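You operate a simulated robot arm through the tools that you are given. There is no shell and no other tool. Be economical: measure what you need, move in short steps, check, and stop when the job is done.

Carry out the task below with a simulated robot arm. There is one attempt and no reset: what you move stays moved.

Task
Press the yellow basket's coffee and set the basket on the small tray.
Fine: leave the slide out again and spill no coffee.

Only the result counts: the job must be done as asked and must still hold three seconds after the hand-in. Knocking over, shifting, dropping, spilling or breaking anything else fails it.

Robot
A 6-joint arm with a two-finger parallel gripper, fixed in place. Base frame: the origin is at the foot of the arm, x ahead of it, y to its left, z up; the work surface is at about z = 0. Units: m, rad, N and s.
With the tool pointing down near the work surface it reaches from about 0.12 to 0.5 m from the base axis. Its first joint turns from -1.257 to 1.257 rad. Payload 0.65 kg.
The TCP is the grasp point between the finger pads, 0.025 m short of the fingertips. In the tool frame z runs along the fingers and y along their closing line. Largest opening 0.076 m; finger width 0.018, thickness 0.01; the body of the gripper, 0.036 by 0.078 m, starts 0.045 m behind the TCP.
Orientation is told as [roll, pitch, yaw] about the base's x, y, z axes, in that order, counted from this pose: with the fingers straight down and closing along the base's y, the tool's x points along the base's -x, its y along +y and its z along -z.

Tools
- The arm moves only by the tool move_arm. Its argument "deltas" is text: rows parted by semicolons, each of 7 numbers parted by spaces: the shift along the tool's x, y, z in cm, then the turn, a rotation vector about the tool's x, y, z in rad, then the gripper command, from -1 (fully open) to 1 (shut), values between in proportion. In form: dx dy dz rx ry rz hand; .... A call has 1 to 10 rows; each row shifts and turns the commanded pose from where the row before left it, along the tool's axes as they then stand. A row lasts 0.2 s, in which the tool goes at most 0.05 m and 0.15 rad; a call with a longer step from one row to the next is refused whole, and so is a gripper value outside its range. Where a pose cannot be reached the arm comes as near as it can. A force on the tool above 80 N (or 10 N above the force at the start of the call, whichever is more), or a blocked arm, ends the call early, and 0.2 s more pass. The fingers move at their own pace (about 0.108 m/s each) and stop on an object; they squeeze with about 38 N. The grip force told is the motor's: it shows also when the fingers shut on nothing. Time passes only in rows, and 0.2 s behind the last, so rows that do not move let the fingers close. The reply holds the time, the measured pose of the TCP, the force on the tool along the base axes, the opening and the grip force, in the units named above and with some noise, and new pictures: "pictures" is both (left out), scene, wrist or none.
- Cameras (640 x 400 px; columns grow to the right, rows downward): "scene" is fixed at [0.0596, 0.2848, 0.3985]; the picture's right is [-0.60, -0.80, 0.00], its down [-0.49, 0.37, -0.79] and it looks along [0.63, -0.48, -0.61] (base axes); focal length 214 px, centre (320, 200). "wrist" rides on the gripper at [-0.028, 0, -0.045] in the tool frame; the picture's right is [0.00, -1.00, 0.00], its down [0.97, 0.00, -0.24] and it looks along [0.24, 0.00, 0.97] (tool axes); focal length 218 px, centre (320, 200). There is no depth. A picture from a camera that has moved, and an enlarged one, comes with that camera's place and axes in the base frame and with its lens. The place of the scene camera against the robot may be out by one fixed shift of up to 0.012 m in any direction.
- enlarge(camera, box): a new picture of the part [left, top, right, bottom] of that camera's present view, enlarged. It takes no simulated time.
- sign_off(): hands the job in; it is judged then, once.

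Go step by step. Nothing tells you positions but the pictures and the camera data: compare them with the known pose of the tool, close in by small moves and look again before you grip or let go. The budget is 120 turns and 170 pictures, counting those below and the enlarged ones. Unless the task says otherwise, let go and move clear before handing in, and close with one line.

The tools are called after "Call:" as name(argument=value, ...) on one line, values as JSON. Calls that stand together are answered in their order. move_arm: Moves the arm, as the interface text tells. Its arguments: {"type":"object","properties":{"deltas":{"type":"string"},"pictures":{"type":"string","enum":["both","scene","wrist","none"]}},"required":["deltas"]} The other tools are called the same way: enlarge (camera, box) takes an enlarged picture of a part of a camera's view; sign_off () hands the job in.

At the start:

```text
clock: 0.0
tcp_pos: [0.2334, 0.0093, 0.3753]
ee_rot: [0.0, 0.001, -0.001]
wrist_force: [-0.2, 0.9, 0.3]
opening: 0.0758
finger_force: 0.2
```

scene: 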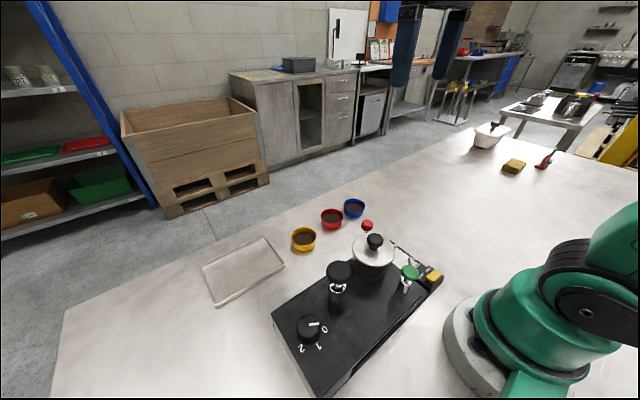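
wrist: 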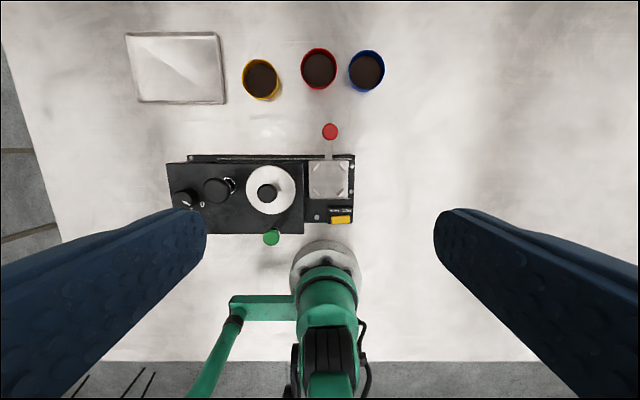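

I see a black machine with knobs, a slide, a red-knobbed part, a green knob, three coffee baskets (yellow, red, blue), and a small tray. I'll look closer first.

Call:
enlarge(camera="scene", box=[260, 190, 460, 400])

Call:
enlarge(camera="wrist", box=[120, 20, 400, 250])

```text
1.90 times, centred on (360, 295) of scene
camera zoom: at [0.0596, 0.2848, 0.3985], right [-0.6, -0.8, 0.0], down [-0.49, 0.37, -0.79], along [0.63, -0.48, -0.61], focal length 408 px, centre (244, 19)
```

zoom: 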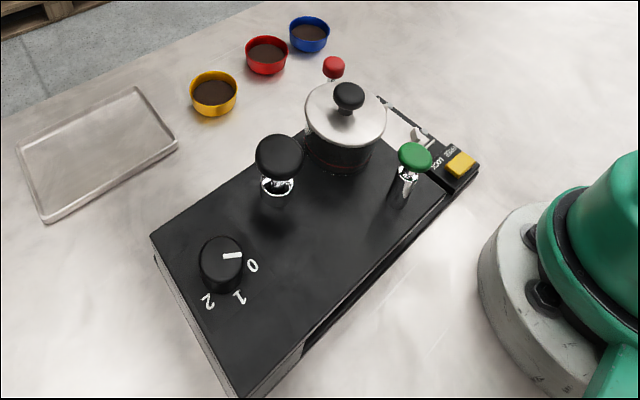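

```text
1.74 times, centred on (260, 135) of wrist
camera zoom: at [0.2613, 0.011, 0.4208], right [0.0, -1.0, 0.0], down [-0.97, 0.0, 0.24], along [-0.24, 0.0, -0.97], focal length 380 px, centre (424, 313)
```

zoom: 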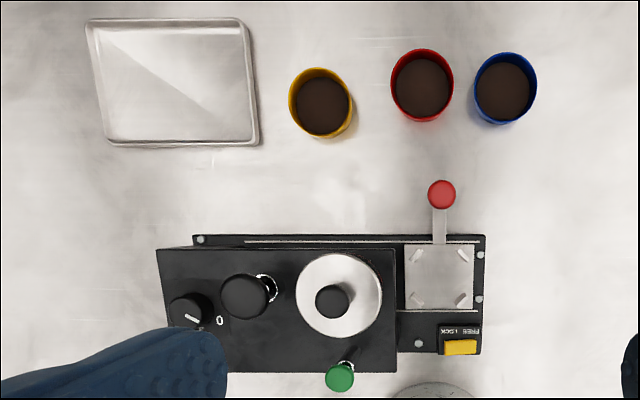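

The slide looks out (plate at right with the red handle), and there's a FREE/LOCK switch, a dial, and levers. I'll move lower over the machine to inspect.

Call:
move_arm(deltas="1 1 4 0 0 0 -1; 1 1 4 0 0 0 -1; 1 1 3 0 0 0 -1; 0 0 0 0 0 0 -1; 0 0 0 0 0 0 -1", pictures="wrist")

Call:
enlarge(camera="wrist", box=[160, 50, 480, 250])

Call:
enlarge(camera="scene", box=[340, 210, 460, 310])

```text
clock: 1.2
tcp_pos: [0.2016, 0.0405, 0.2653]
ee_rot: [0.0, -0.002, -0.001]
wrist_force: [-0.1, 0.9, -0.4]
opening: 0.0761
finger_force: 0.1
camera wrist: at [0.2317, 0.0409, 0.3103], right [0.0, -1.0, 0.0], down [-0.97, 0.0, 0.24], along [-0.24, 0.0, -0.97], focal length 218 px, centre (320, 200)
```

wrist: 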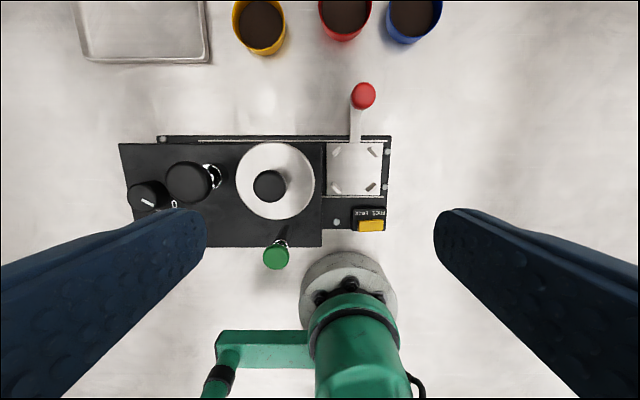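

```text
2.00 times, centred on (320, 150) of wrist
camera zoom: at [0.2317, 0.0409, 0.3103], right [0.0, -1.0, 0.0], down [-0.97, 0.0, 0.24], along [-0.24, 0.0, -0.97], focal length 436 px, centre (320, 300)
```

zoom: 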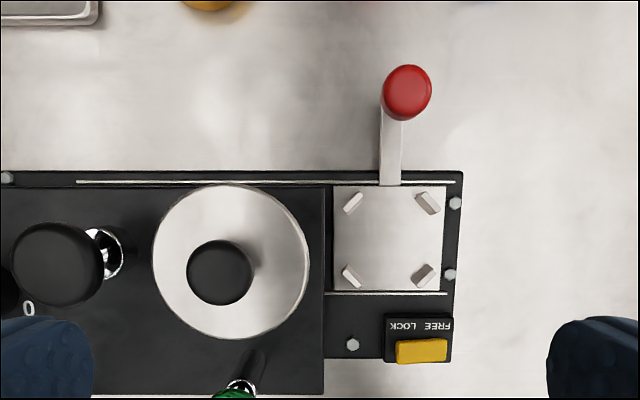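

```text
4.00 times, centred on (400, 260) of scene
camera zoom: at [0.0596, 0.2848, 0.3985], right [-0.6, -0.8, 0.0], down [-0.49, 0.37, -0.79], along [0.63, -0.48, -0.61], focal length 858 px, centre (0, -40)
```

zoom: 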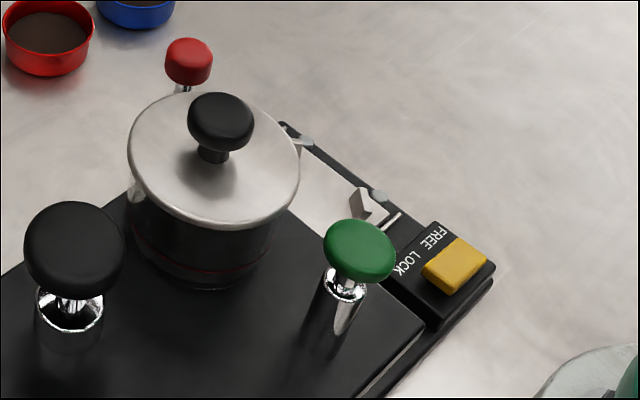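

The red handle belongs to the slide, now in its out position; the machine has a lidded press head, two stemmed knobs and a dial. I'll tilt the camera for a side view of the mechanism.

Call:
move_arm(deltas="-5 0 0 0 0 0 -1; -5 0 0 0 0 0 -1; 0 1 3 0 0.15 0 -1; 0 0 0 0 0.15 0 -1; 0 0 0 0 0.15 0 -1; 0 0 0 0 0.15 0 -1; 0 0 0 0 0.15 0 -1; 0 0 0 0 0 0 -1", pictures="wrist")

Call:
enlarge(camera="wrist", box=[180, 0, 460, 200])

Call:
enlarge(camera="scene", box=[400, 250, 450, 300])

```text
clock: 3.0
tcp_pos: [0.3025, 0.0518, 0.2356]
ee_rot: [-0.001, 0.444, -0.001]
wrist_force: [-0.5, -0.2, 0.0]
opening: 0.076
finger_force: 0.1
out of reach, approached as far as the arm can: row 6, 7
camera wrist: at [0.3477, 0.0512, 0.2643], right [0.0, -1.0, 0.0], down [-0.77, 0.0, 0.63], along [-0.63, 0.0, -0.77], focal length 218 px, centre (320, 200)
```

wrist: 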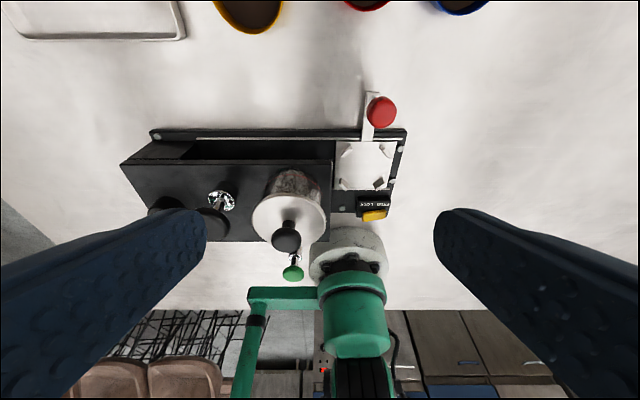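

```text
2.00 times, centred on (320, 100) of wrist
camera zoom: at [0.3477, 0.0512, 0.2643], right [0.0, -1.0, 0.0], down [-0.77, 0.0, 0.63], along [-0.63, 0.0, -0.77], focal length 436 px, centre (320, 400)
```

zoom: 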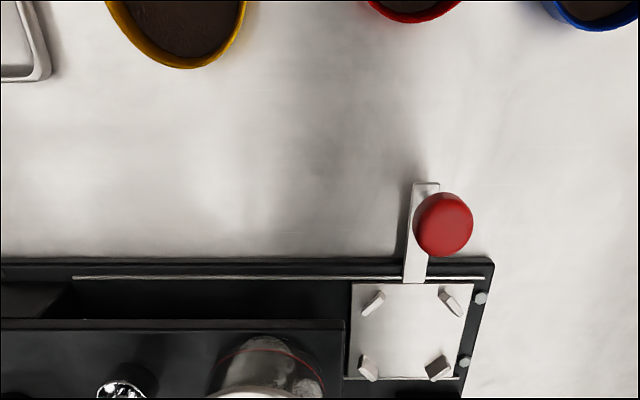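

```text
8.00 times, centred on (425, 275) of scene
camera zoom: at [0.0596, 0.2848, 0.3985], right [-0.6, -0.8, 0.0], down [-0.49, 0.37, -0.79], along [0.63, -0.48, -0.61], focal length 1716 px, centre (-520, -400)
```

zoom: 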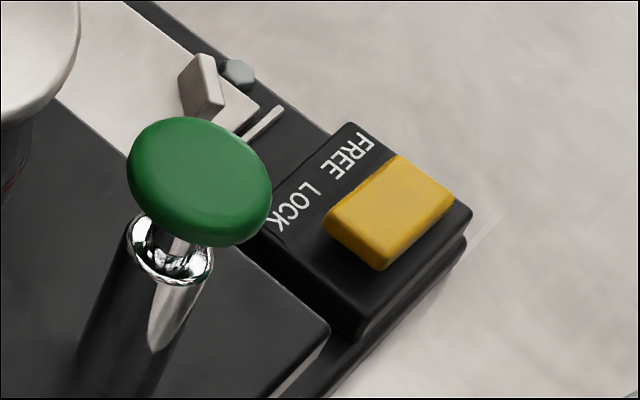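

I'd like a nearer oblique look at the press head, so I'll lower the camera in front of the machine.

Call:
move_arm(deltas="-3 1 2.5 0 0 0 -1; -3 1 2.5 0 0 0 -1; 0 0 0 0 0.1 0 -1; 0 0 0 0 0.1 0 -1; 0 0 0 0 0 0 -1", pictures="wrist")

Call:
enlarge(camera="wrist", box=[200, 50, 440, 220])

```text
clock: 4.2
tcp_pos: [0.3352, 0.0693, 0.1662]
ee_rot: [-0.002, 0.444, 0.002]
wrist_force: [-0.7, -1.1, 0.3]
opening: 0.0763
finger_force: 0.0
out of reach, approached as far as the arm can: row 3, 4
camera wrist: at [0.3801, 0.0704, 0.1936], right [0.0, -1.0, 0.0], down [-0.77, 0.0, 0.63], along [-0.63, 0.0, -0.77], focal length 218 px, centre (320, 200)
```

wrist: 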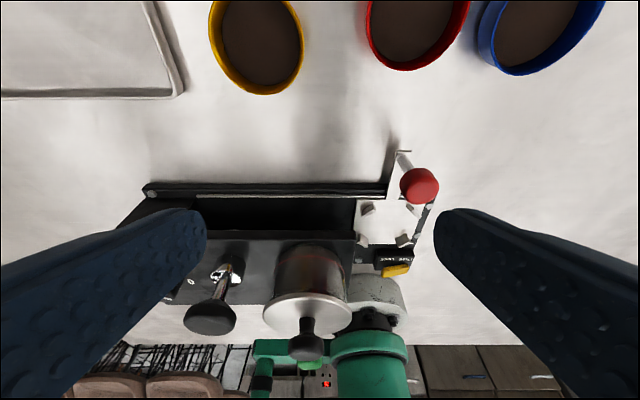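

```text
2.35 times, centred on (320, 135) of wrist
camera zoom: at [0.3801, 0.0704, 0.1936], right [0.0, -1.0, 0.0], down [-0.77, 0.0, 0.63], along [-0.63, 0.0, -0.77], focal length 514 px, centre (320, 353)
```

zoom: 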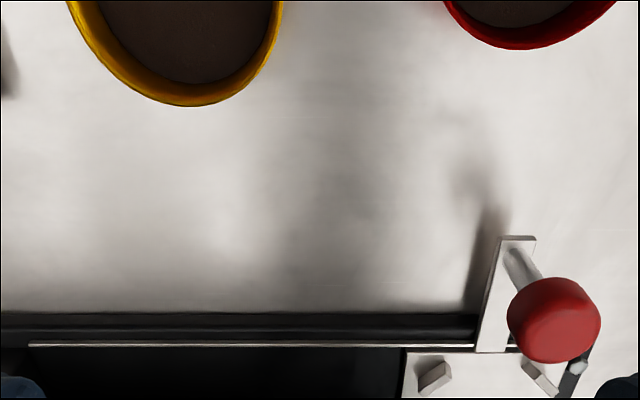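

Call:
enlarge(camera="wrist", box=[170, 190, 440, 370])

Call:
enlarge(camera="scene", box=[270, 225, 410, 355])

```text
2.22 times, centred on (305, 280) of wrist
camera zoom: at [0.3801, 0.0704, 0.1936], right [0.0, -1.0, 0.0], down [-0.77, 0.0, 0.63], along [-0.63, 0.0, -0.77], focal length 485 px, centre (353, 22)
```

zoom: 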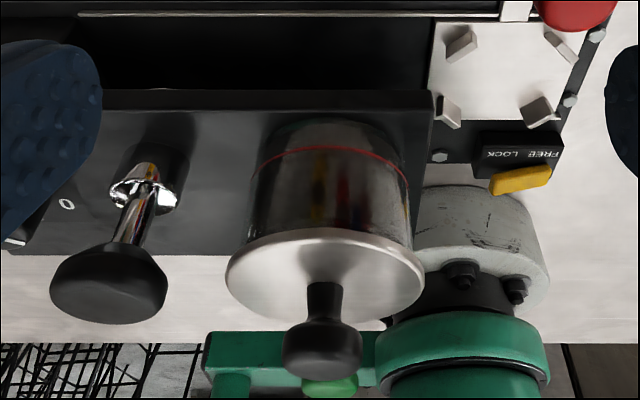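

```text
3.08 times, centred on (340, 290) of scene
camera zoom: at [0.0596, 0.2848, 0.3985], right [-0.6, -0.8, 0.0], down [-0.49, 0.37, -0.79], along [0.63, -0.48, -0.61], focal length 660 px, centre (258, -77)
```

zoom: 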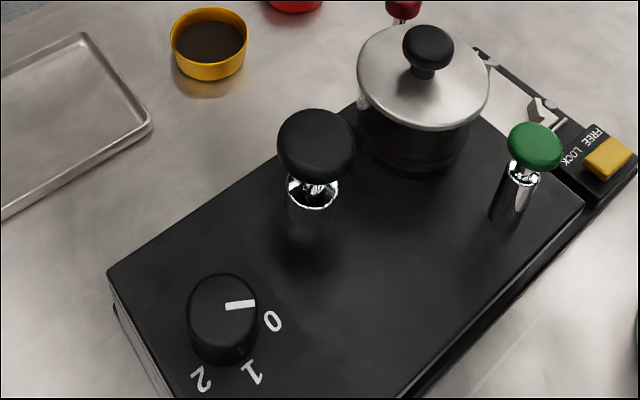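

I take the mechanism to be this: the slide carries the basket from y≈0 along the rail to y≈0.16, right under the chrome-stemmed black plunger at (0.20,0.156,0.12). The lidded cylinder looks like a hopper. Next I straighten the tool, turn it so the fingers close along x, and go above the yellow basket.

Call:
move_arm(deltas="0 0 0 0 -0.15 0 -1; 0 0 0 0 -0.15 0 -1; 0 0 0 0 -0.144 0 -1; 0 0 0 0 0 0 -1", pictures="none")

```text
clock: 5.2
tcp_pos: [0.3361, 0.0702, 0.1645]
ee_rot: [-0.001, -0.001, 0.001]
wrist_force: [0.3, -0.5, 0.0]
opening: 0.0763
finger_force: 0.1
```

The tool is upright again; now the yaw turn.

Call:
move_arm(deltas="0 0 0 0 0 0.15 -1; 0 0 0 0 0 0.15 -1; 0 0 0 0 0 0.15 -1; 0 0 0 0 0 0.15 -1; 0 0 0 0 0 0.15 -1; 0 0 0 0 0 0.15 -1; 0 0 0 0 0 0.15 -1; 0 0 0 0 0 0.15 -1; 0 0 0 0 0 0.15 -1; 0 0 0 0 0 0.15 -1", pictures="none")

Call:
move_arm(deltas="0 0 0 0 0 0.0708 -1; 0 3.4 0 0 0 0 -1; 2 0 1 0 0 0 -1; 0 0 0 0 0 0 -1")

```text
clock: 7.4
tcp_pos: [0.336, 0.0712, 0.1649]
ee_rot: [0.0, 0.001, -1.503]
wrist_force: [-0.4, -0.2, 0.5]
opening: 0.076
finger_force: 0.0
```

```text
clock: 8.4
tcp_pos: [0.3711, 0.0923, 0.1551]
ee_rot: [0.002, 0.0, -1.571]
wrist_force: [-0.3, 0.2, -1.0]
opening: 0.0762
finger_force: 0.0
camera wrist: at [0.3705, 0.0641, 0.1997], right [-1.0, 0.0, 0.0], down [0.0, 0.97, 0.24], along [0.0, 0.24, -0.97], focal length 218 px, centre (320, 200)
```

scene: 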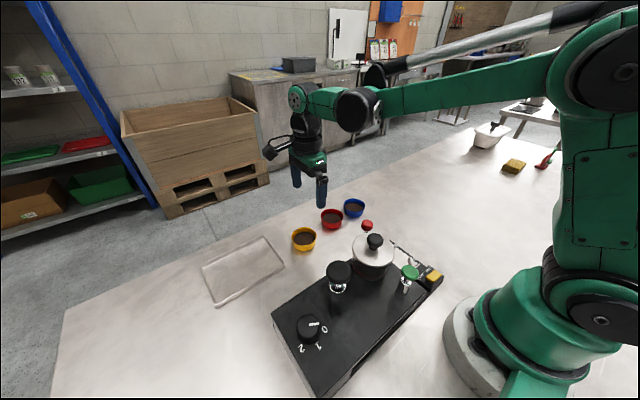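
wrist: 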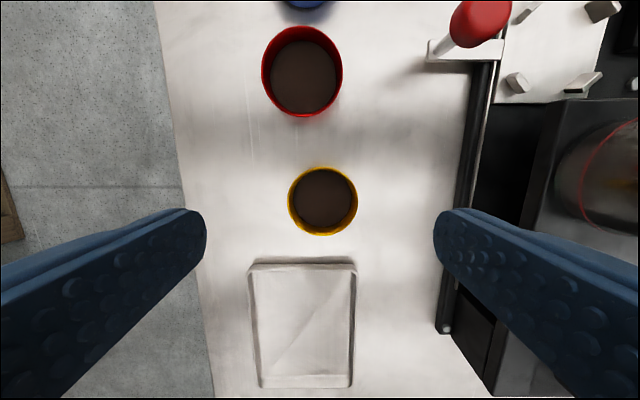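

The basket is centred at about (0.369, 0.109), ~0.055 wide. I'll move over it and descend partway.

Call:
move_arm(deltas="1.65 -0.2 4 0 0 0 -1; 0 0 4.5 0 0 0 -1; 0 0 0 0 0 0 -1")

Call:
enlarge(camera="scene", box=[270, 190, 350, 260])

```text
clock: 9.2
tcp_pos: [0.3676, 0.1078, 0.0695]
ee_rot: [-0.001, 0.0, -1.571]
wrist_force: [1.0, 0.0, 0.1]
opening: 0.0761
finger_force: 0.1
camera wrist: at [0.3681, 0.0804, 0.1146], right [-1.0, 0.0, 0.0], down [0.0, 0.97, 0.24], along [0.0, 0.24, -0.97], focal length 218 px, centre (320, 200)
```

scene: 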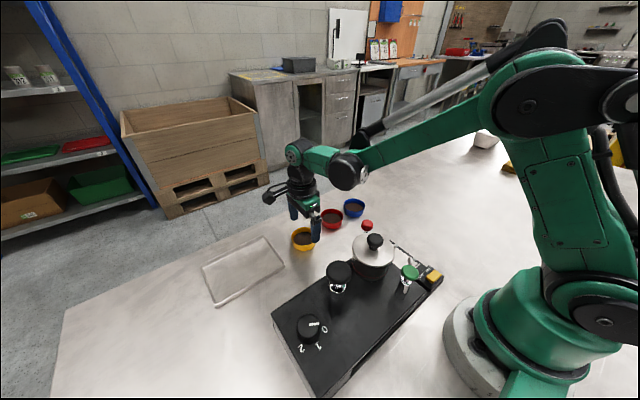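
wrist: 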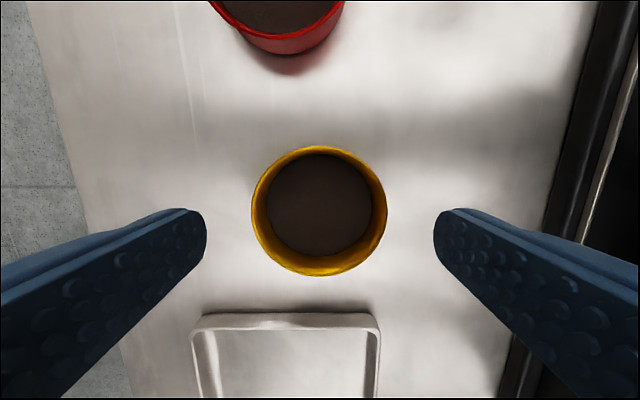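

```text
5.71 times, centred on (310, 225) of scene
camera zoom: at [0.0596, 0.2848, 0.3985], right [-0.6, -0.8, 0.0], down [-0.49, 0.37, -0.79], along [0.63, -0.48, -0.61], focal length 1226 px, centre (377, 57)
```

zoom: 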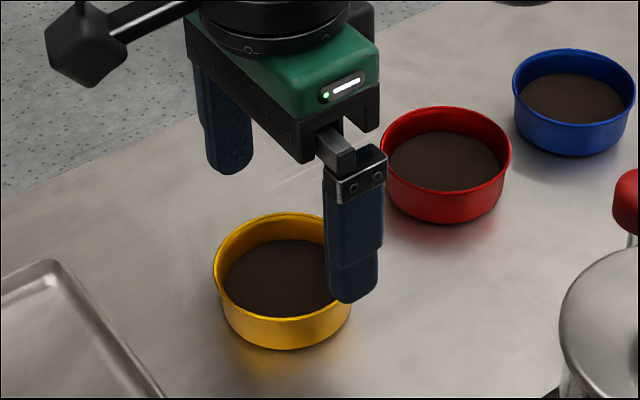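

Well centred over the basket. Descending to z≈0.036 and closing.

Call:
move_arm(deltas="0 0 2 0 0 0 -1; 0 0 1.35 0 0 0 -1; 0 0 0 0 0 0 -1; 0 0 0 0 0 0 0; 0 0 0 0 0 0 0.6; 0 0 0 0 0 0 1; 0 0 0 0 0 0 1")

Call:
enlarge(camera="scene", box=[270, 190, 350, 260])

```text
clock: 10.8
tcp_pos: [0.3682, 0.1087, 0.0364]
ee_rot: [0.001, -0.001, -1.571]
wrist_force: [-0.4, 0.7, 0.1]
opening: 0.058
finger_force: 38.0
camera wrist: at [0.3685, 0.0801, 0.0814], right [-1.0, 0.0, 0.0], down [0.0, 0.97, 0.24], along [0.0, 0.24, -0.97], focal length 218 px, centre (320, 200)
```

scene: 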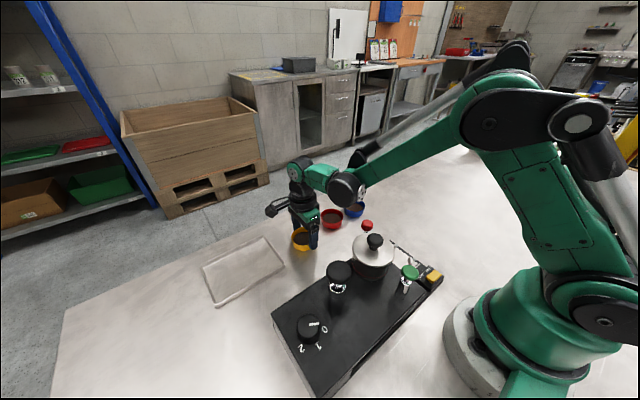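
wrist: 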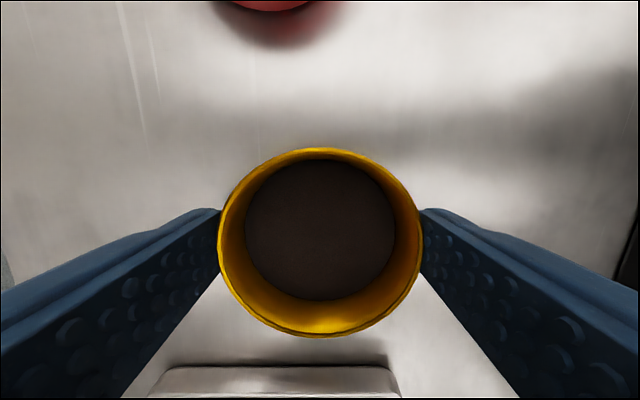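

```text
5.71 times, centred on (310, 225) of scene
camera zoom: at [0.0596, 0.2848, 0.3985], right [-0.6, -0.8, 0.0], down [-0.49, 0.37, -0.79], along [0.63, -0.48, -0.61], focal length 1226 px, centre (377, 57)
```

zoom: 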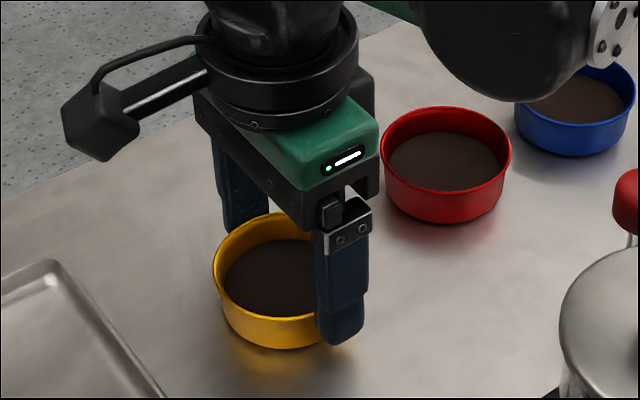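

Gripped (opening 0.058). Lifting gently and carrying to a spot above the slide plate.

Call:
move_arm(deltas="0 0 -1 0 0 0 1; 0 0 -2 0 0 0 1; 0 0 -2 0 0 0 1; 0 0 -2 0 0 0 1; 0 0 -2 0 0 0 1; 0 0 0 0 0 0 1; -1 0 0 0 0 0 1; -2.5 0 0 0 0 0 1; -2.5 0 0 0 0 0 1; -2.5 0 0 0 0 0 1", pictures="none")

Call:
move_arm(deltas="-2 0 0 0 0 0 1; -0.7 -1 0 0 0 0 1; 0 -2.5 0 0 0 0 1; 0 -2.5 0 0 0 0 1; 0 -2.5 0 0 0 0 1; 0 -2.5 0 0 0 0 1; 0 -2.5 0 0 0 0 1; 0 -1.9 0 0 0 0 1; 0 -1 0 0 0 0 1; 0 0 0 0 0 0 1")

```text
clock: 13.0
tcp_pos: [0.3686, 0.0216, 0.1256]
ee_rot: [-0.002, 0.0, -1.571]
wrist_force: [0.7, 0.1, 0.0]
opening: 0.058
finger_force: 37.8
```

```text
clock: 15.2
tcp_pos: [0.2044, -0.0051, 0.1263]
ee_rot: [0.001, 0.001, -1.571]
wrist_force: [-0.3, 0.2, 0.4]
opening: 0.0581
finger_force: 37.7
camera wrist: at [0.205, -0.0325, 0.1713], right [-1.0, 0.0, 0.0], down [0.0, 0.97, 0.24], along [0.0, 0.24, -0.97], focal length 218 px, centre (320, 200)
```

scene: 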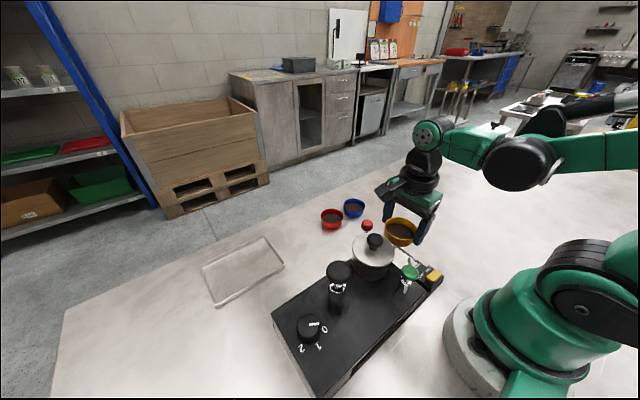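
wrist: 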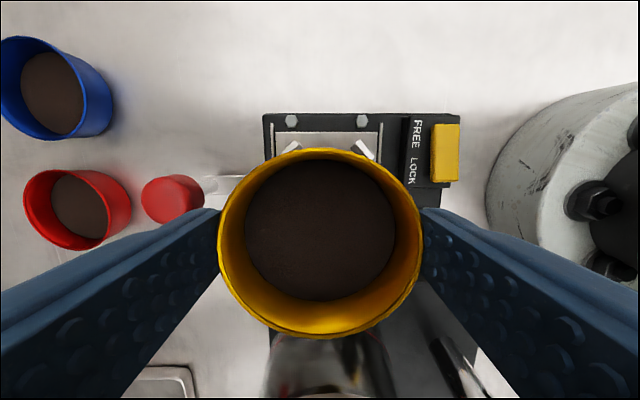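

The basket hangs centred about 1.5 mm ahead of the TCP; the plate centre reads (0.201, -0.0045). I'll nudge there and descend partway.

Call:
move_arm(deltas="-0.08 -0.33 1.5 0 0 0 1; 0 0 2 0 0 0 1; 0 0 1 0 0 0 1; 0 0 0 0 0 0 1")

Call:
enlarge(camera="scene", box=[350, 200, 450, 300])

```text
clock: 16.2
tcp_pos: [0.2017, -0.0062, 0.0818]
ee_rot: [-0.002, 0.0, -1.57]
wrist_force: [0.0, 0.4, 0.1]
opening: 0.0579
finger_force: 38.0
camera wrist: at [0.2016, -0.033, 0.1258], right [-1.0, 0.0, 0.0], down [0.0, 0.97, 0.24], along [0.0, 0.24, -0.97], focal length 218 px, centre (320, 200)
```

scene: 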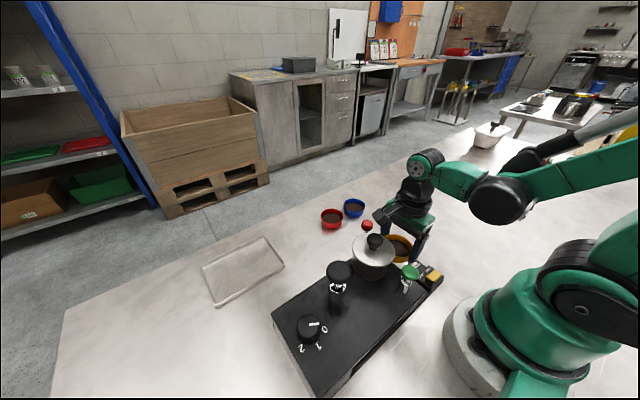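
wrist: 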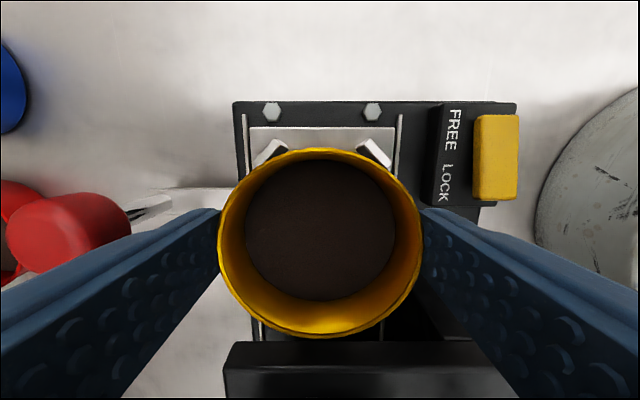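

```text
4.00 times, centred on (400, 250) of scene
camera zoom: at [0.0596, 0.2848, 0.3985], right [-0.6, -0.8, 0.0], down [-0.49, 0.37, -0.79], along [0.63, -0.48, -0.61], focal length 858 px, centre (0, 0)
```

zoom: 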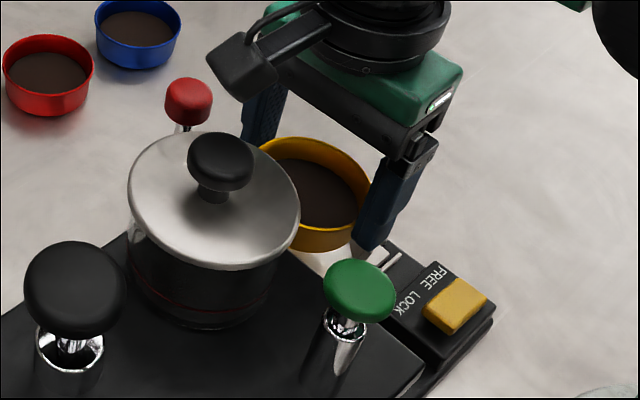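

The plate centre appears slightly right/up in the wrist view of the basket; I'll correct by about (-1.3, -2) mm and lower a little more.

Call:
move_arm(deltas="-0.2 -0.12 1 0 0 0 1; 0 0 0.7 0 0 0 1; 0 0 0 0 0 0 1")

Call:
enlarge(camera="wrist", box=[200, 60, 440, 210])

Call:
enlarge(camera="scene", box=[380, 230, 440, 280])

```text
clock: 17.0
tcp_pos: [0.1999, -0.0076, 0.0646]
ee_rot: [0.0, 0.0, -1.571]
wrist_force: [0.1, 0.0, 0.2]
opening: 0.058
finger_force: 38.6
camera wrist: at [0.2, -0.035, 0.1094], right [-1.0, 0.0, 0.0], down [0.0, 0.97, 0.24], along [0.0, 0.24, -0.97], focal length 218 px, centre (320, 200)
```

scene: 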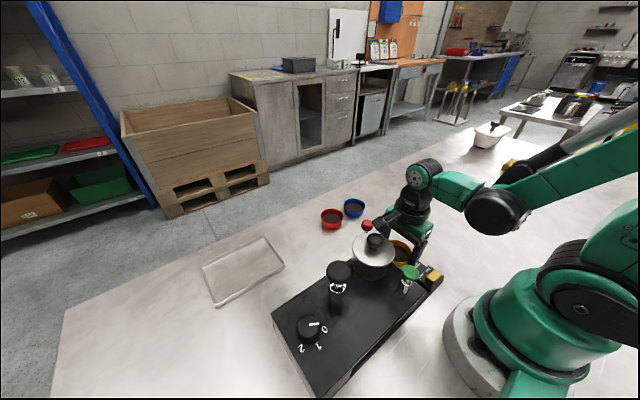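
wrist: 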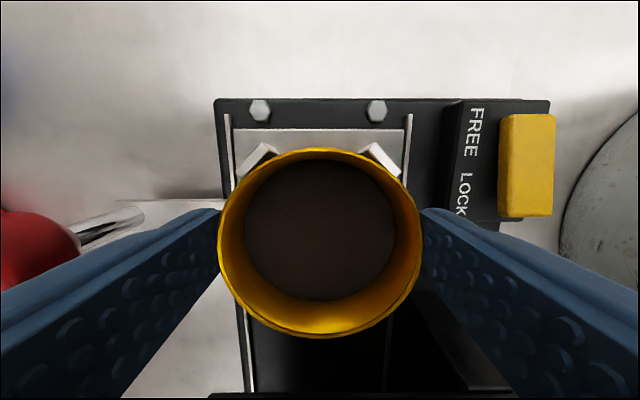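

```text
2.67 times, centred on (320, 135) of wrist
camera zoom: at [0.2, -0.035, 0.1094], right [-1.0, 0.0, 0.0], down [0.0, 0.97, 0.24], along [0.0, 0.24, -0.97], focal length 582 px, centre (320, 373)
```

zoom: 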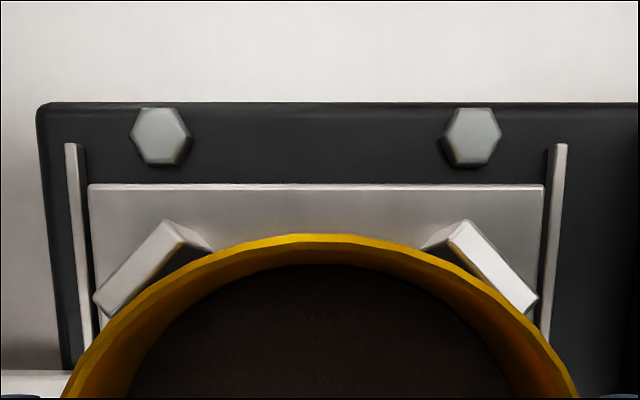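

```text
8.00 times, centred on (410, 255) of scene
camera zoom: at [0.0596, 0.2848, 0.3985], right [-0.6, -0.8, 0.0], down [-0.49, 0.37, -0.79], along [0.63, -0.48, -0.61], focal length 1716 px, centre (-400, -240)
```

zoom: 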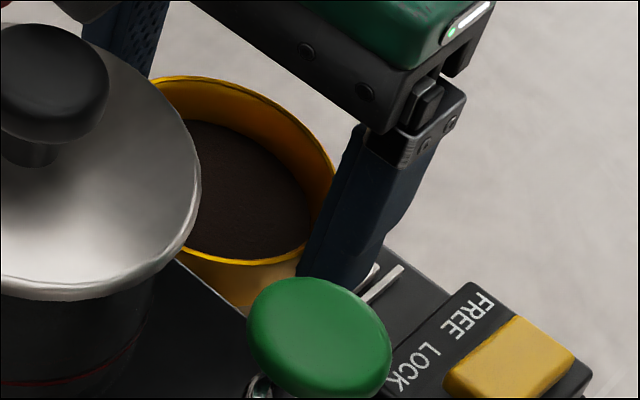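

Aligned in x and y within about 1 mm. Descending in small steps while watching the force.

Call:
move_arm(deltas="0 0 0.4 0 0 0 1; 0 0 0.3 0 0 0 1; 0 0 0 0 0 0 1", pictures="wrist")

```text
clock: 17.8
tcp_pos: [0.1992, -0.0082, 0.0578]
ee_rot: [-0.001, 0.001, -1.572]
wrist_force: [1.8, -2.5, 1.4]
opening: 0.058
finger_force: 38.0
camera wrist: at [0.2, -0.0352, 0.1024], right [-1.0, 0.0, 0.0], down [0.0, 0.97, 0.24], along [0.0, 0.24, -0.97], focal length 218 px, centre (320, 200)
```

wrist: 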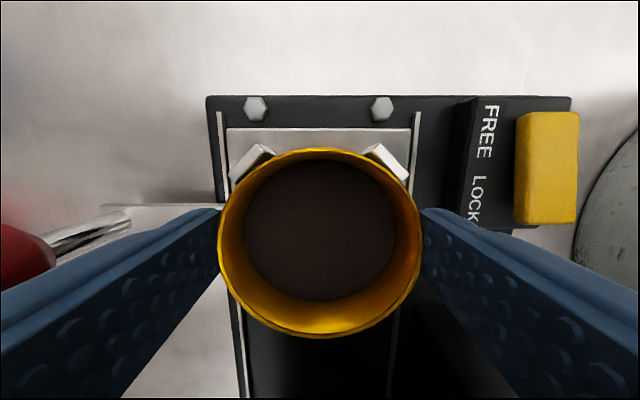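

A small side force (+x, -y) suggests a light touch on a guide; I'll yield slightly that way and lower a bit more.

Call:
move_arm(deltas="-0.07 0.04 0 0 0 0 1; 0 0 0.2 0 0 0 1; 0 0 0 0 0 0 1", pictures="none")

```text
clock: 18.6
tcp_pos: [0.2003, -0.0083, 0.0559]
ee_rot: [-0.001, -0.002, -1.57]
wrist_force: [1.9, -1.0, 0.4]
opening: 0.0582
finger_force: 38.1
```

Call:
move_arm(deltas="-0.03 0.04 0.2 0 0 0 1; 0 0 0.1 0 0 0 1; 0 0 0 0 0 0 1", pictures="none")

```text
clock: 19.4
tcp_pos: [0.2001, -0.0095, 0.0526]
ee_rot: [-0.001, 0.002, -1.571]
wrist_force: [2.1, 0.9, 31.1]
opening: 0.0582
finger_force: 38.0
```

Firm vertical contact: basket bottom at z≈0.016, about the plate's height. I'll ease off a millimetre and look before releasing.

Call:
move_arm(deltas="0 0 -0.1 0 0 0 1; 0 0 0 0 0 0 1")

Call:
enlarge(camera="wrist", box=[200, 60, 440, 210])

Call:
enlarge(camera="scene", box=[380, 230, 440, 280])

```text
clock: 20.0
tcp_pos: [0.2006, -0.0089, 0.0532]
ee_rot: [0.001, -0.002, -1.57]
wrist_force: [0.8, -0.6, 0.0]
opening: 0.058
finger_force: 37.9
camera wrist: at [0.2005, -0.0362, 0.0982], right [-1.0, 0.0, 0.0], down [0.0, 0.97, 0.24], along [0.0, 0.24, -0.97], focal length 218 px, centre (320, 200)
```

scene: 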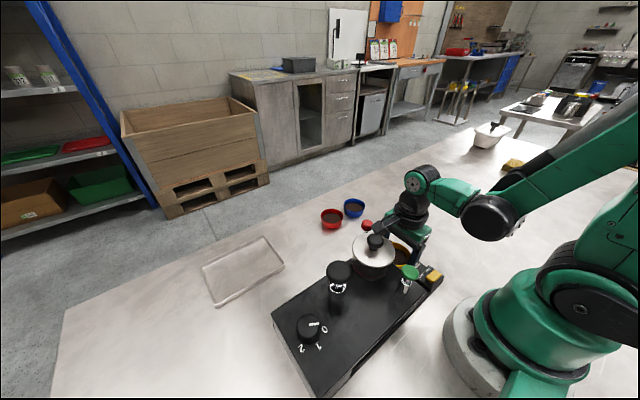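
wrist: 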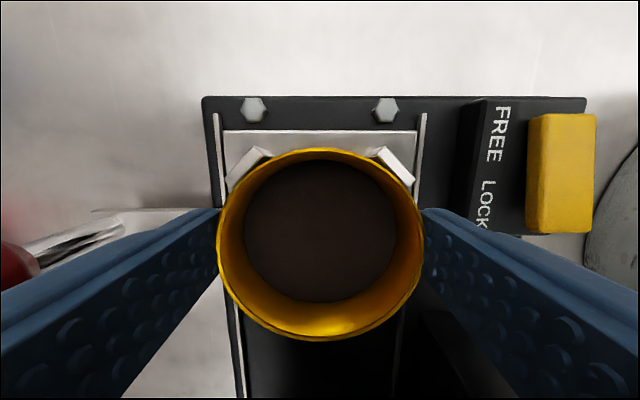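

```text
2.67 times, centred on (320, 135) of wrist
camera zoom: at [0.2005, -0.0362, 0.0982], right [-1.0, 0.0, 0.0], down [0.0, 0.97, 0.24], along [0.0, 0.24, -0.97], focal length 582 px, centre (320, 373)
```

zoom: 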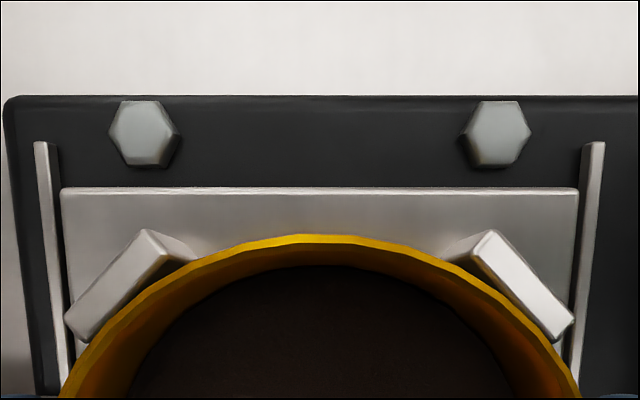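

```text
8.00 times, centred on (410, 255) of scene
camera zoom: at [0.0596, 0.2848, 0.3985], right [-0.6, -0.8, 0.0], down [-0.49, 0.37, -0.79], along [0.63, -0.48, -0.61], focal length 1716 px, centre (-400, -240)
```

zoom: 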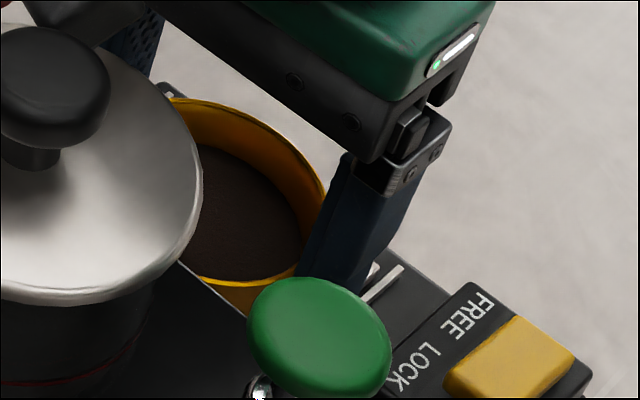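

The basket sits on the plate (plate z≈0.015) between the guides. Releasing with a modest opening and rising straight up.

Call:
move_arm(deltas="0 0 0.05 0 0 0 0.4; 0 0 0 0 0 0 -0.3; 0 0 0 0 0 0 -0.75; 0 0 0 0 0 0 -0.75; 0 0 -1 0 0 0 -0.75; 0 0 -2 0 0 0 -0.75; 0 0 -3 0 0 0 -0.75; 0 0 -3 0 0 0 -0.75; 0 0 0 0 0 0 -0.75")

Call:
enlarge(camera="wrist", box=[220, 100, 440, 260])

```text
clock: 22.0
tcp_pos: [0.2013, -0.0081, 0.1436]
ee_rot: [0.0, 0.0, -1.572]
wrist_force: [-0.3, -0.8, -0.2]
opening: 0.0663
finger_force: 0.0
camera wrist: at [0.2007, -0.0357, 0.1883], right [-1.0, 0.0, 0.0], down [0.0, 0.97, 0.24], along [0.0, 0.24, -0.97], focal length 218 px, centre (320, 200)
```

scene: 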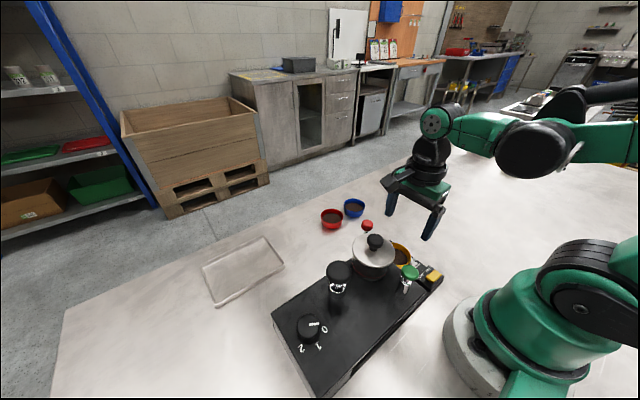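
wrist: 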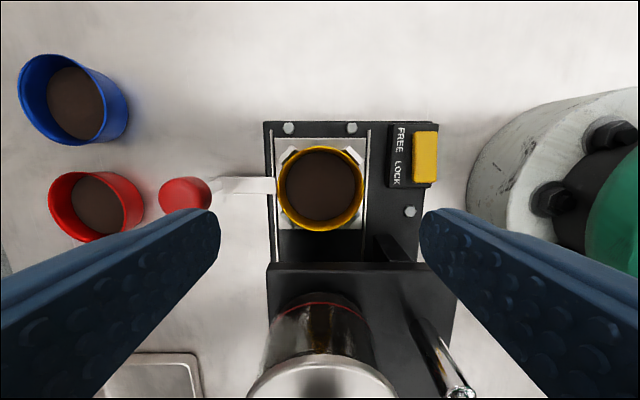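

```text
2.50 times, centred on (330, 180) of wrist
camera zoom: at [0.2007, -0.0357, 0.1883], right [-1.0, 0.0, 0.0], down [0.0, 0.97, 0.24], along [0.0, 0.24, -0.97], focal length 546 px, centre (295, 250)
```

zoom: 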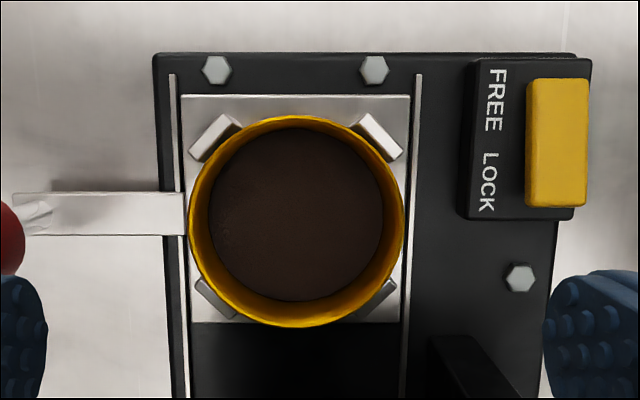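

The basket sits centred between the guides. Now over to the red slide handle at about (0.283, -0.006), with a narrower opening.

Call:
move_arm(deltas="0 4 0 0 0 0 -0.35; 0.1 4.2 0 0 0 0 -0.35; 0 0 3 0 0 0 -0.35; 0 0 0 0 0 0 -0.35")

Call:
enlarge(camera="scene", box=[340, 190, 420, 260])

```text
clock: 23.0
tcp_pos: [0.2813, -0.0078, 0.1113]
ee_rot: [0.0, 0.0, -1.572]
wrist_force: [0.6, -0.4, -1.0]
opening: 0.0515
finger_force: 0.0
camera wrist: at [0.2826, -0.0358, 0.1566], right [-1.0, 0.0, 0.0], down [0.0, 0.97, 0.24], along [0.0, 0.24, -0.97], focal length 218 px, centre (320, 200)
```

scene: 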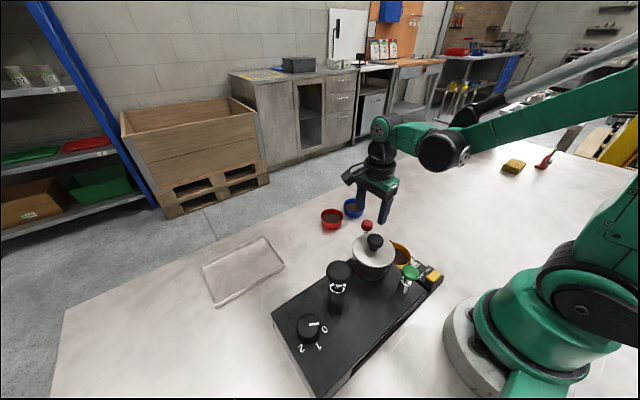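
wrist: 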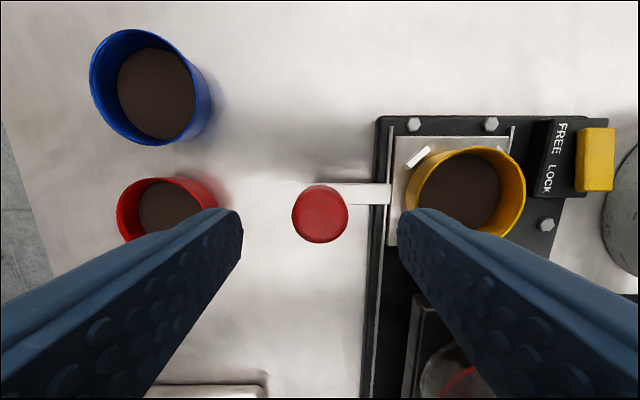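

```text
5.71 times, centred on (380, 225) of scene
camera zoom: at [0.0596, 0.2848, 0.3985], right [-0.6, -0.8, 0.0], down [-0.49, 0.37, -0.79], along [0.63, -0.48, -0.61], focal length 1226 px, centre (-23, 57)
```

zoom: 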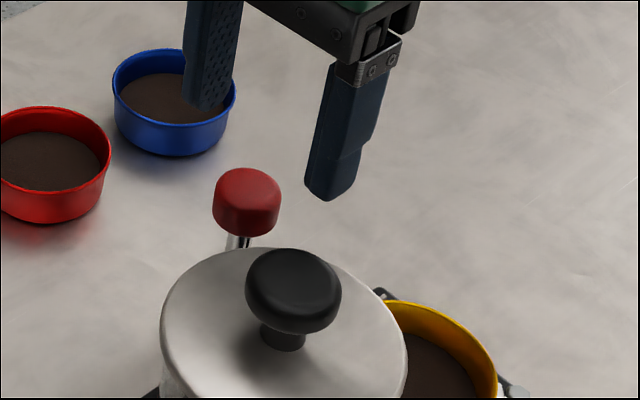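

The knob is directly under the grasp point (2 mm further in y). Descending and gripping it.

Call:
move_arm(deltas="0.2 0 2.5 0 0 0 -0.35; 0 0 2.8 0 0 0 -0.35; 0 0 0 0 0 0 -0.35; 0 0 0 0 0 0 0.5; 0 0 0 0 0 0 1; 0 0 0 0 0 0 1")

Call:
enlarge(camera="scene", box=[340, 190, 420, 260])

```text
clock: 24.4
tcp_pos: [0.2823, -0.0056, 0.0607]
ee_rot: [-0.001, 0.001, -1.571]
wrist_force: [-8.6, 2.4, -30.2]
opening: 0.0257
finger_force: 41.5
camera wrist: at [0.2827, -0.0328, 0.1043], right [-1.0, 0.0, 0.0], down [0.0, 0.97, 0.24], along [0.0, 0.24, -0.97], focal length 218 px, centre (320, 200)
```

scene: 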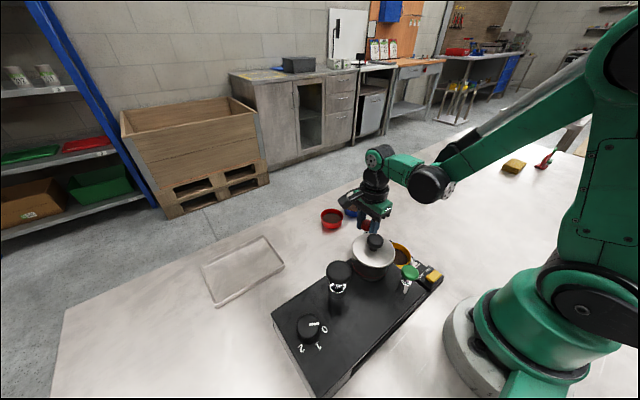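
wrist: 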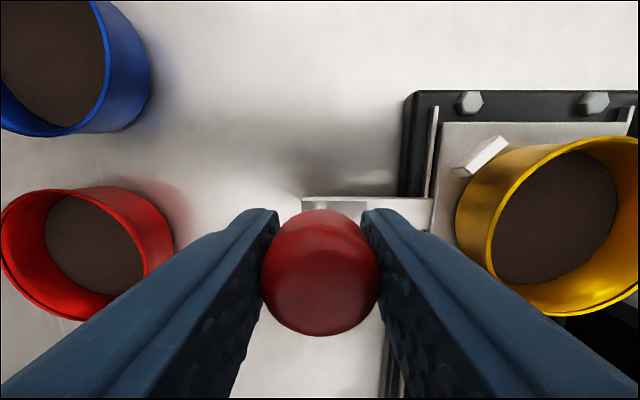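

```text
5.71 times, centred on (380, 225) of scene
camera zoom: at [0.0596, 0.2848, 0.3985], right [-0.6, -0.8, 0.0], down [-0.49, 0.37, -0.79], along [0.63, -0.48, -0.61], focal length 1226 px, centre (-23, 57)
```

zoom: 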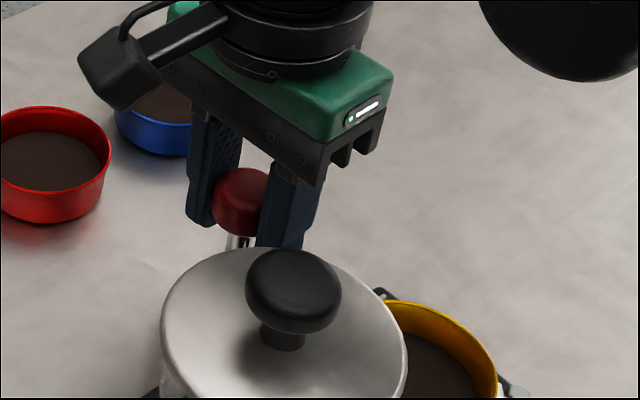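

Gripped, but there is a vertical strain (~30 N). I'll relieve it by a small upward adjustment and recheck.

Call:
move_arm(deltas="0 0 -0.15 0 0 0 1; 0 0 0 0 0 0 1", pictures="none")

```text
clock: 25.0
tcp_pos: [0.2826, -0.0058, 0.0605]
ee_rot: [0.0, 0.003, -1.572]
wrist_force: [-10.2, 3.1, -33.0]
opening: 0.0257
finger_force: 41.4
```

Call:
move_arm(deltas="0 0 0.3 0 0 0 1; 0 0 0 0 0 0 1", pictures="none")

```text
clock: 25.6
tcp_pos: [0.2812, -0.006, 0.058]
ee_rot: [0.0, 0.001, -1.571]
wrist_force: [-14.0, 3.4, 36.8]
opening: 0.0258
finger_force: 41.2
```

Call:
move_arm(deltas="0 -0.05 -0.15 0 0 0 1; 0 0 0 0 0 0 1", pictures="none")

```text
clock: 26.2
tcp_pos: [0.2822, -0.0055, 0.0595]
ee_rot: [0.0, 0.0, -1.571]
wrist_force: [1.9, 1.2, -32.0]
opening: 0.0258
finger_force: 40.9
```

Call:
move_arm(deltas="0 0 0.07 0 0 0 1; 0 0 0 0 0 0 1", pictures="none")

```text
clock: 26.8
tcp_pos: [0.2819, -0.0062, 0.0582]
ee_rot: [0.002, 0.0, -1.57]
wrist_force: [5.0, -0.9, 37.0]
opening: 0.0255
finger_force: 40.8
```

Call:
move_arm(deltas="0 0 -0.04 0 0 0 1; 0 0 0 0 0 0 1", pictures="none")

```text
clock: 27.4
tcp_pos: [0.2815, -0.0059, 0.0591]
ee_rot: [0.003, 0.0, -1.569]
wrist_force: [20.2, -1.8, -11.6]
opening: 0.0255
finger_force: 41.3
```

Vertical strain is now small. Try sliding +y gently by 1.5 cm.

Call:
move_arm(deltas="0 0.03 0 0 0 0 1; 0.3 0 0 0 0 0 1; 0.5 0 0 0 0 0 1; 0.7 0 0 0 0 0 1; 0 0 0 0 0 0 1")

```text
clock: 28.6
tcp_pos: [0.2815, 0.0089, 0.0599]
ee_rot: [0.004, 0.001, -1.572]
wrist_force: [22.4, -0.5, 27.9]
opening: 0.0257
finger_force: 40.7
camera wrist: at [0.2824, -0.0177, 0.1043], right [-1.0, 0.0, 0.0], down [0.0, 0.97, 0.24], along [0.0, 0.24, -0.97], focal length 218 px, centre (320, 200)
```

scene: 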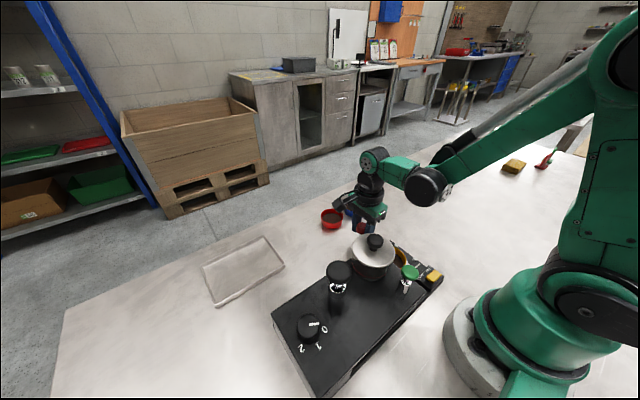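
wrist: 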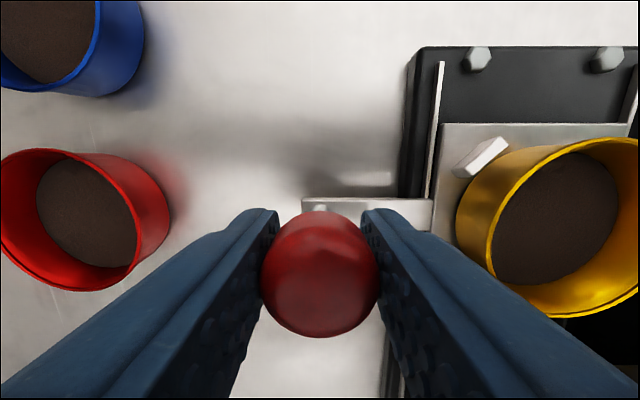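

The slide moves freely with the basket riding along. Continuing toward the far end in stages.

Call:
move_arm(deltas="0.5 0.05 0 0 0 0 1; 1 0 0 0 0 0 1; 1 0 0 0 0 0 1; 1 0 0 0 0 0 1; 1 0 0 0 0 0 1; 0.5 0 0 0 0 0 1; 0 0 0 0 0 0 1")

Call:
enlarge(camera="scene", box=[330, 190, 430, 280])

```text
clock: 30.2
tcp_pos: [0.2818, 0.0595, 0.0601]
ee_rot: [-0.001, 0.0, -1.57]
wrist_force: [-9.5, 0.0, 2.0]
opening: 0.0257
finger_force: 41.0
camera wrist: at [0.2827, 0.032, 0.1043], right [-1.0, 0.0, 0.0], down [0.0, 0.97, 0.24], along [0.0, 0.24, -0.97], focal length 218 px, centre (320, 200)
```

scene: 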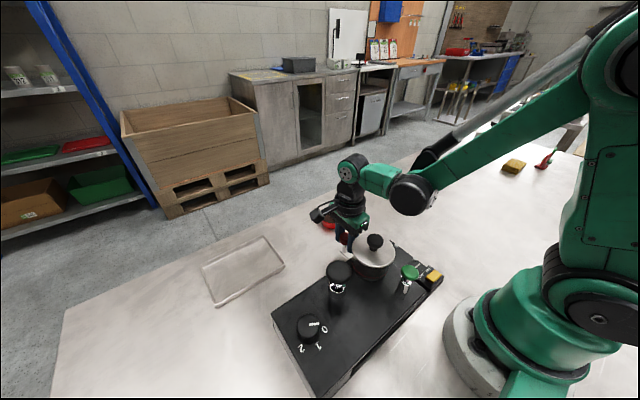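
wrist: 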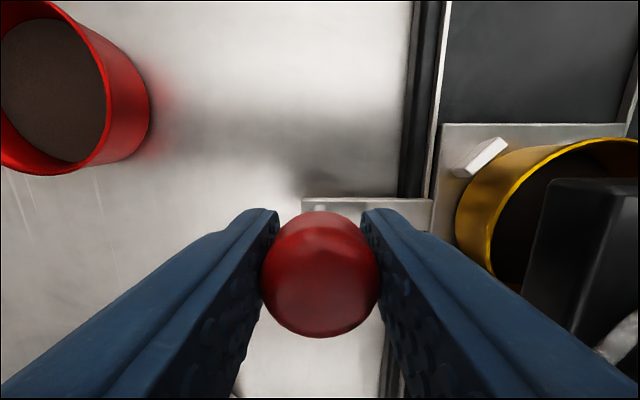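

```text
4.44 times, centred on (380, 235) of scene
camera zoom: at [0.0595, 0.2848, 0.3985], right [-0.6, -0.8, 0.0], down [-0.49, 0.37, -0.79], along [0.63, -0.48, -0.61], focal length 953 px, centre (53, 44)
```

zoom: 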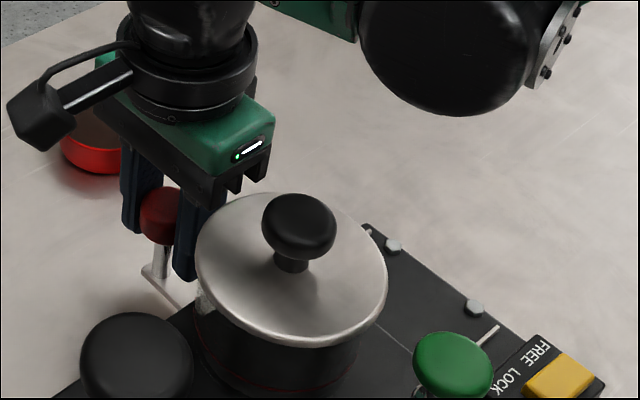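

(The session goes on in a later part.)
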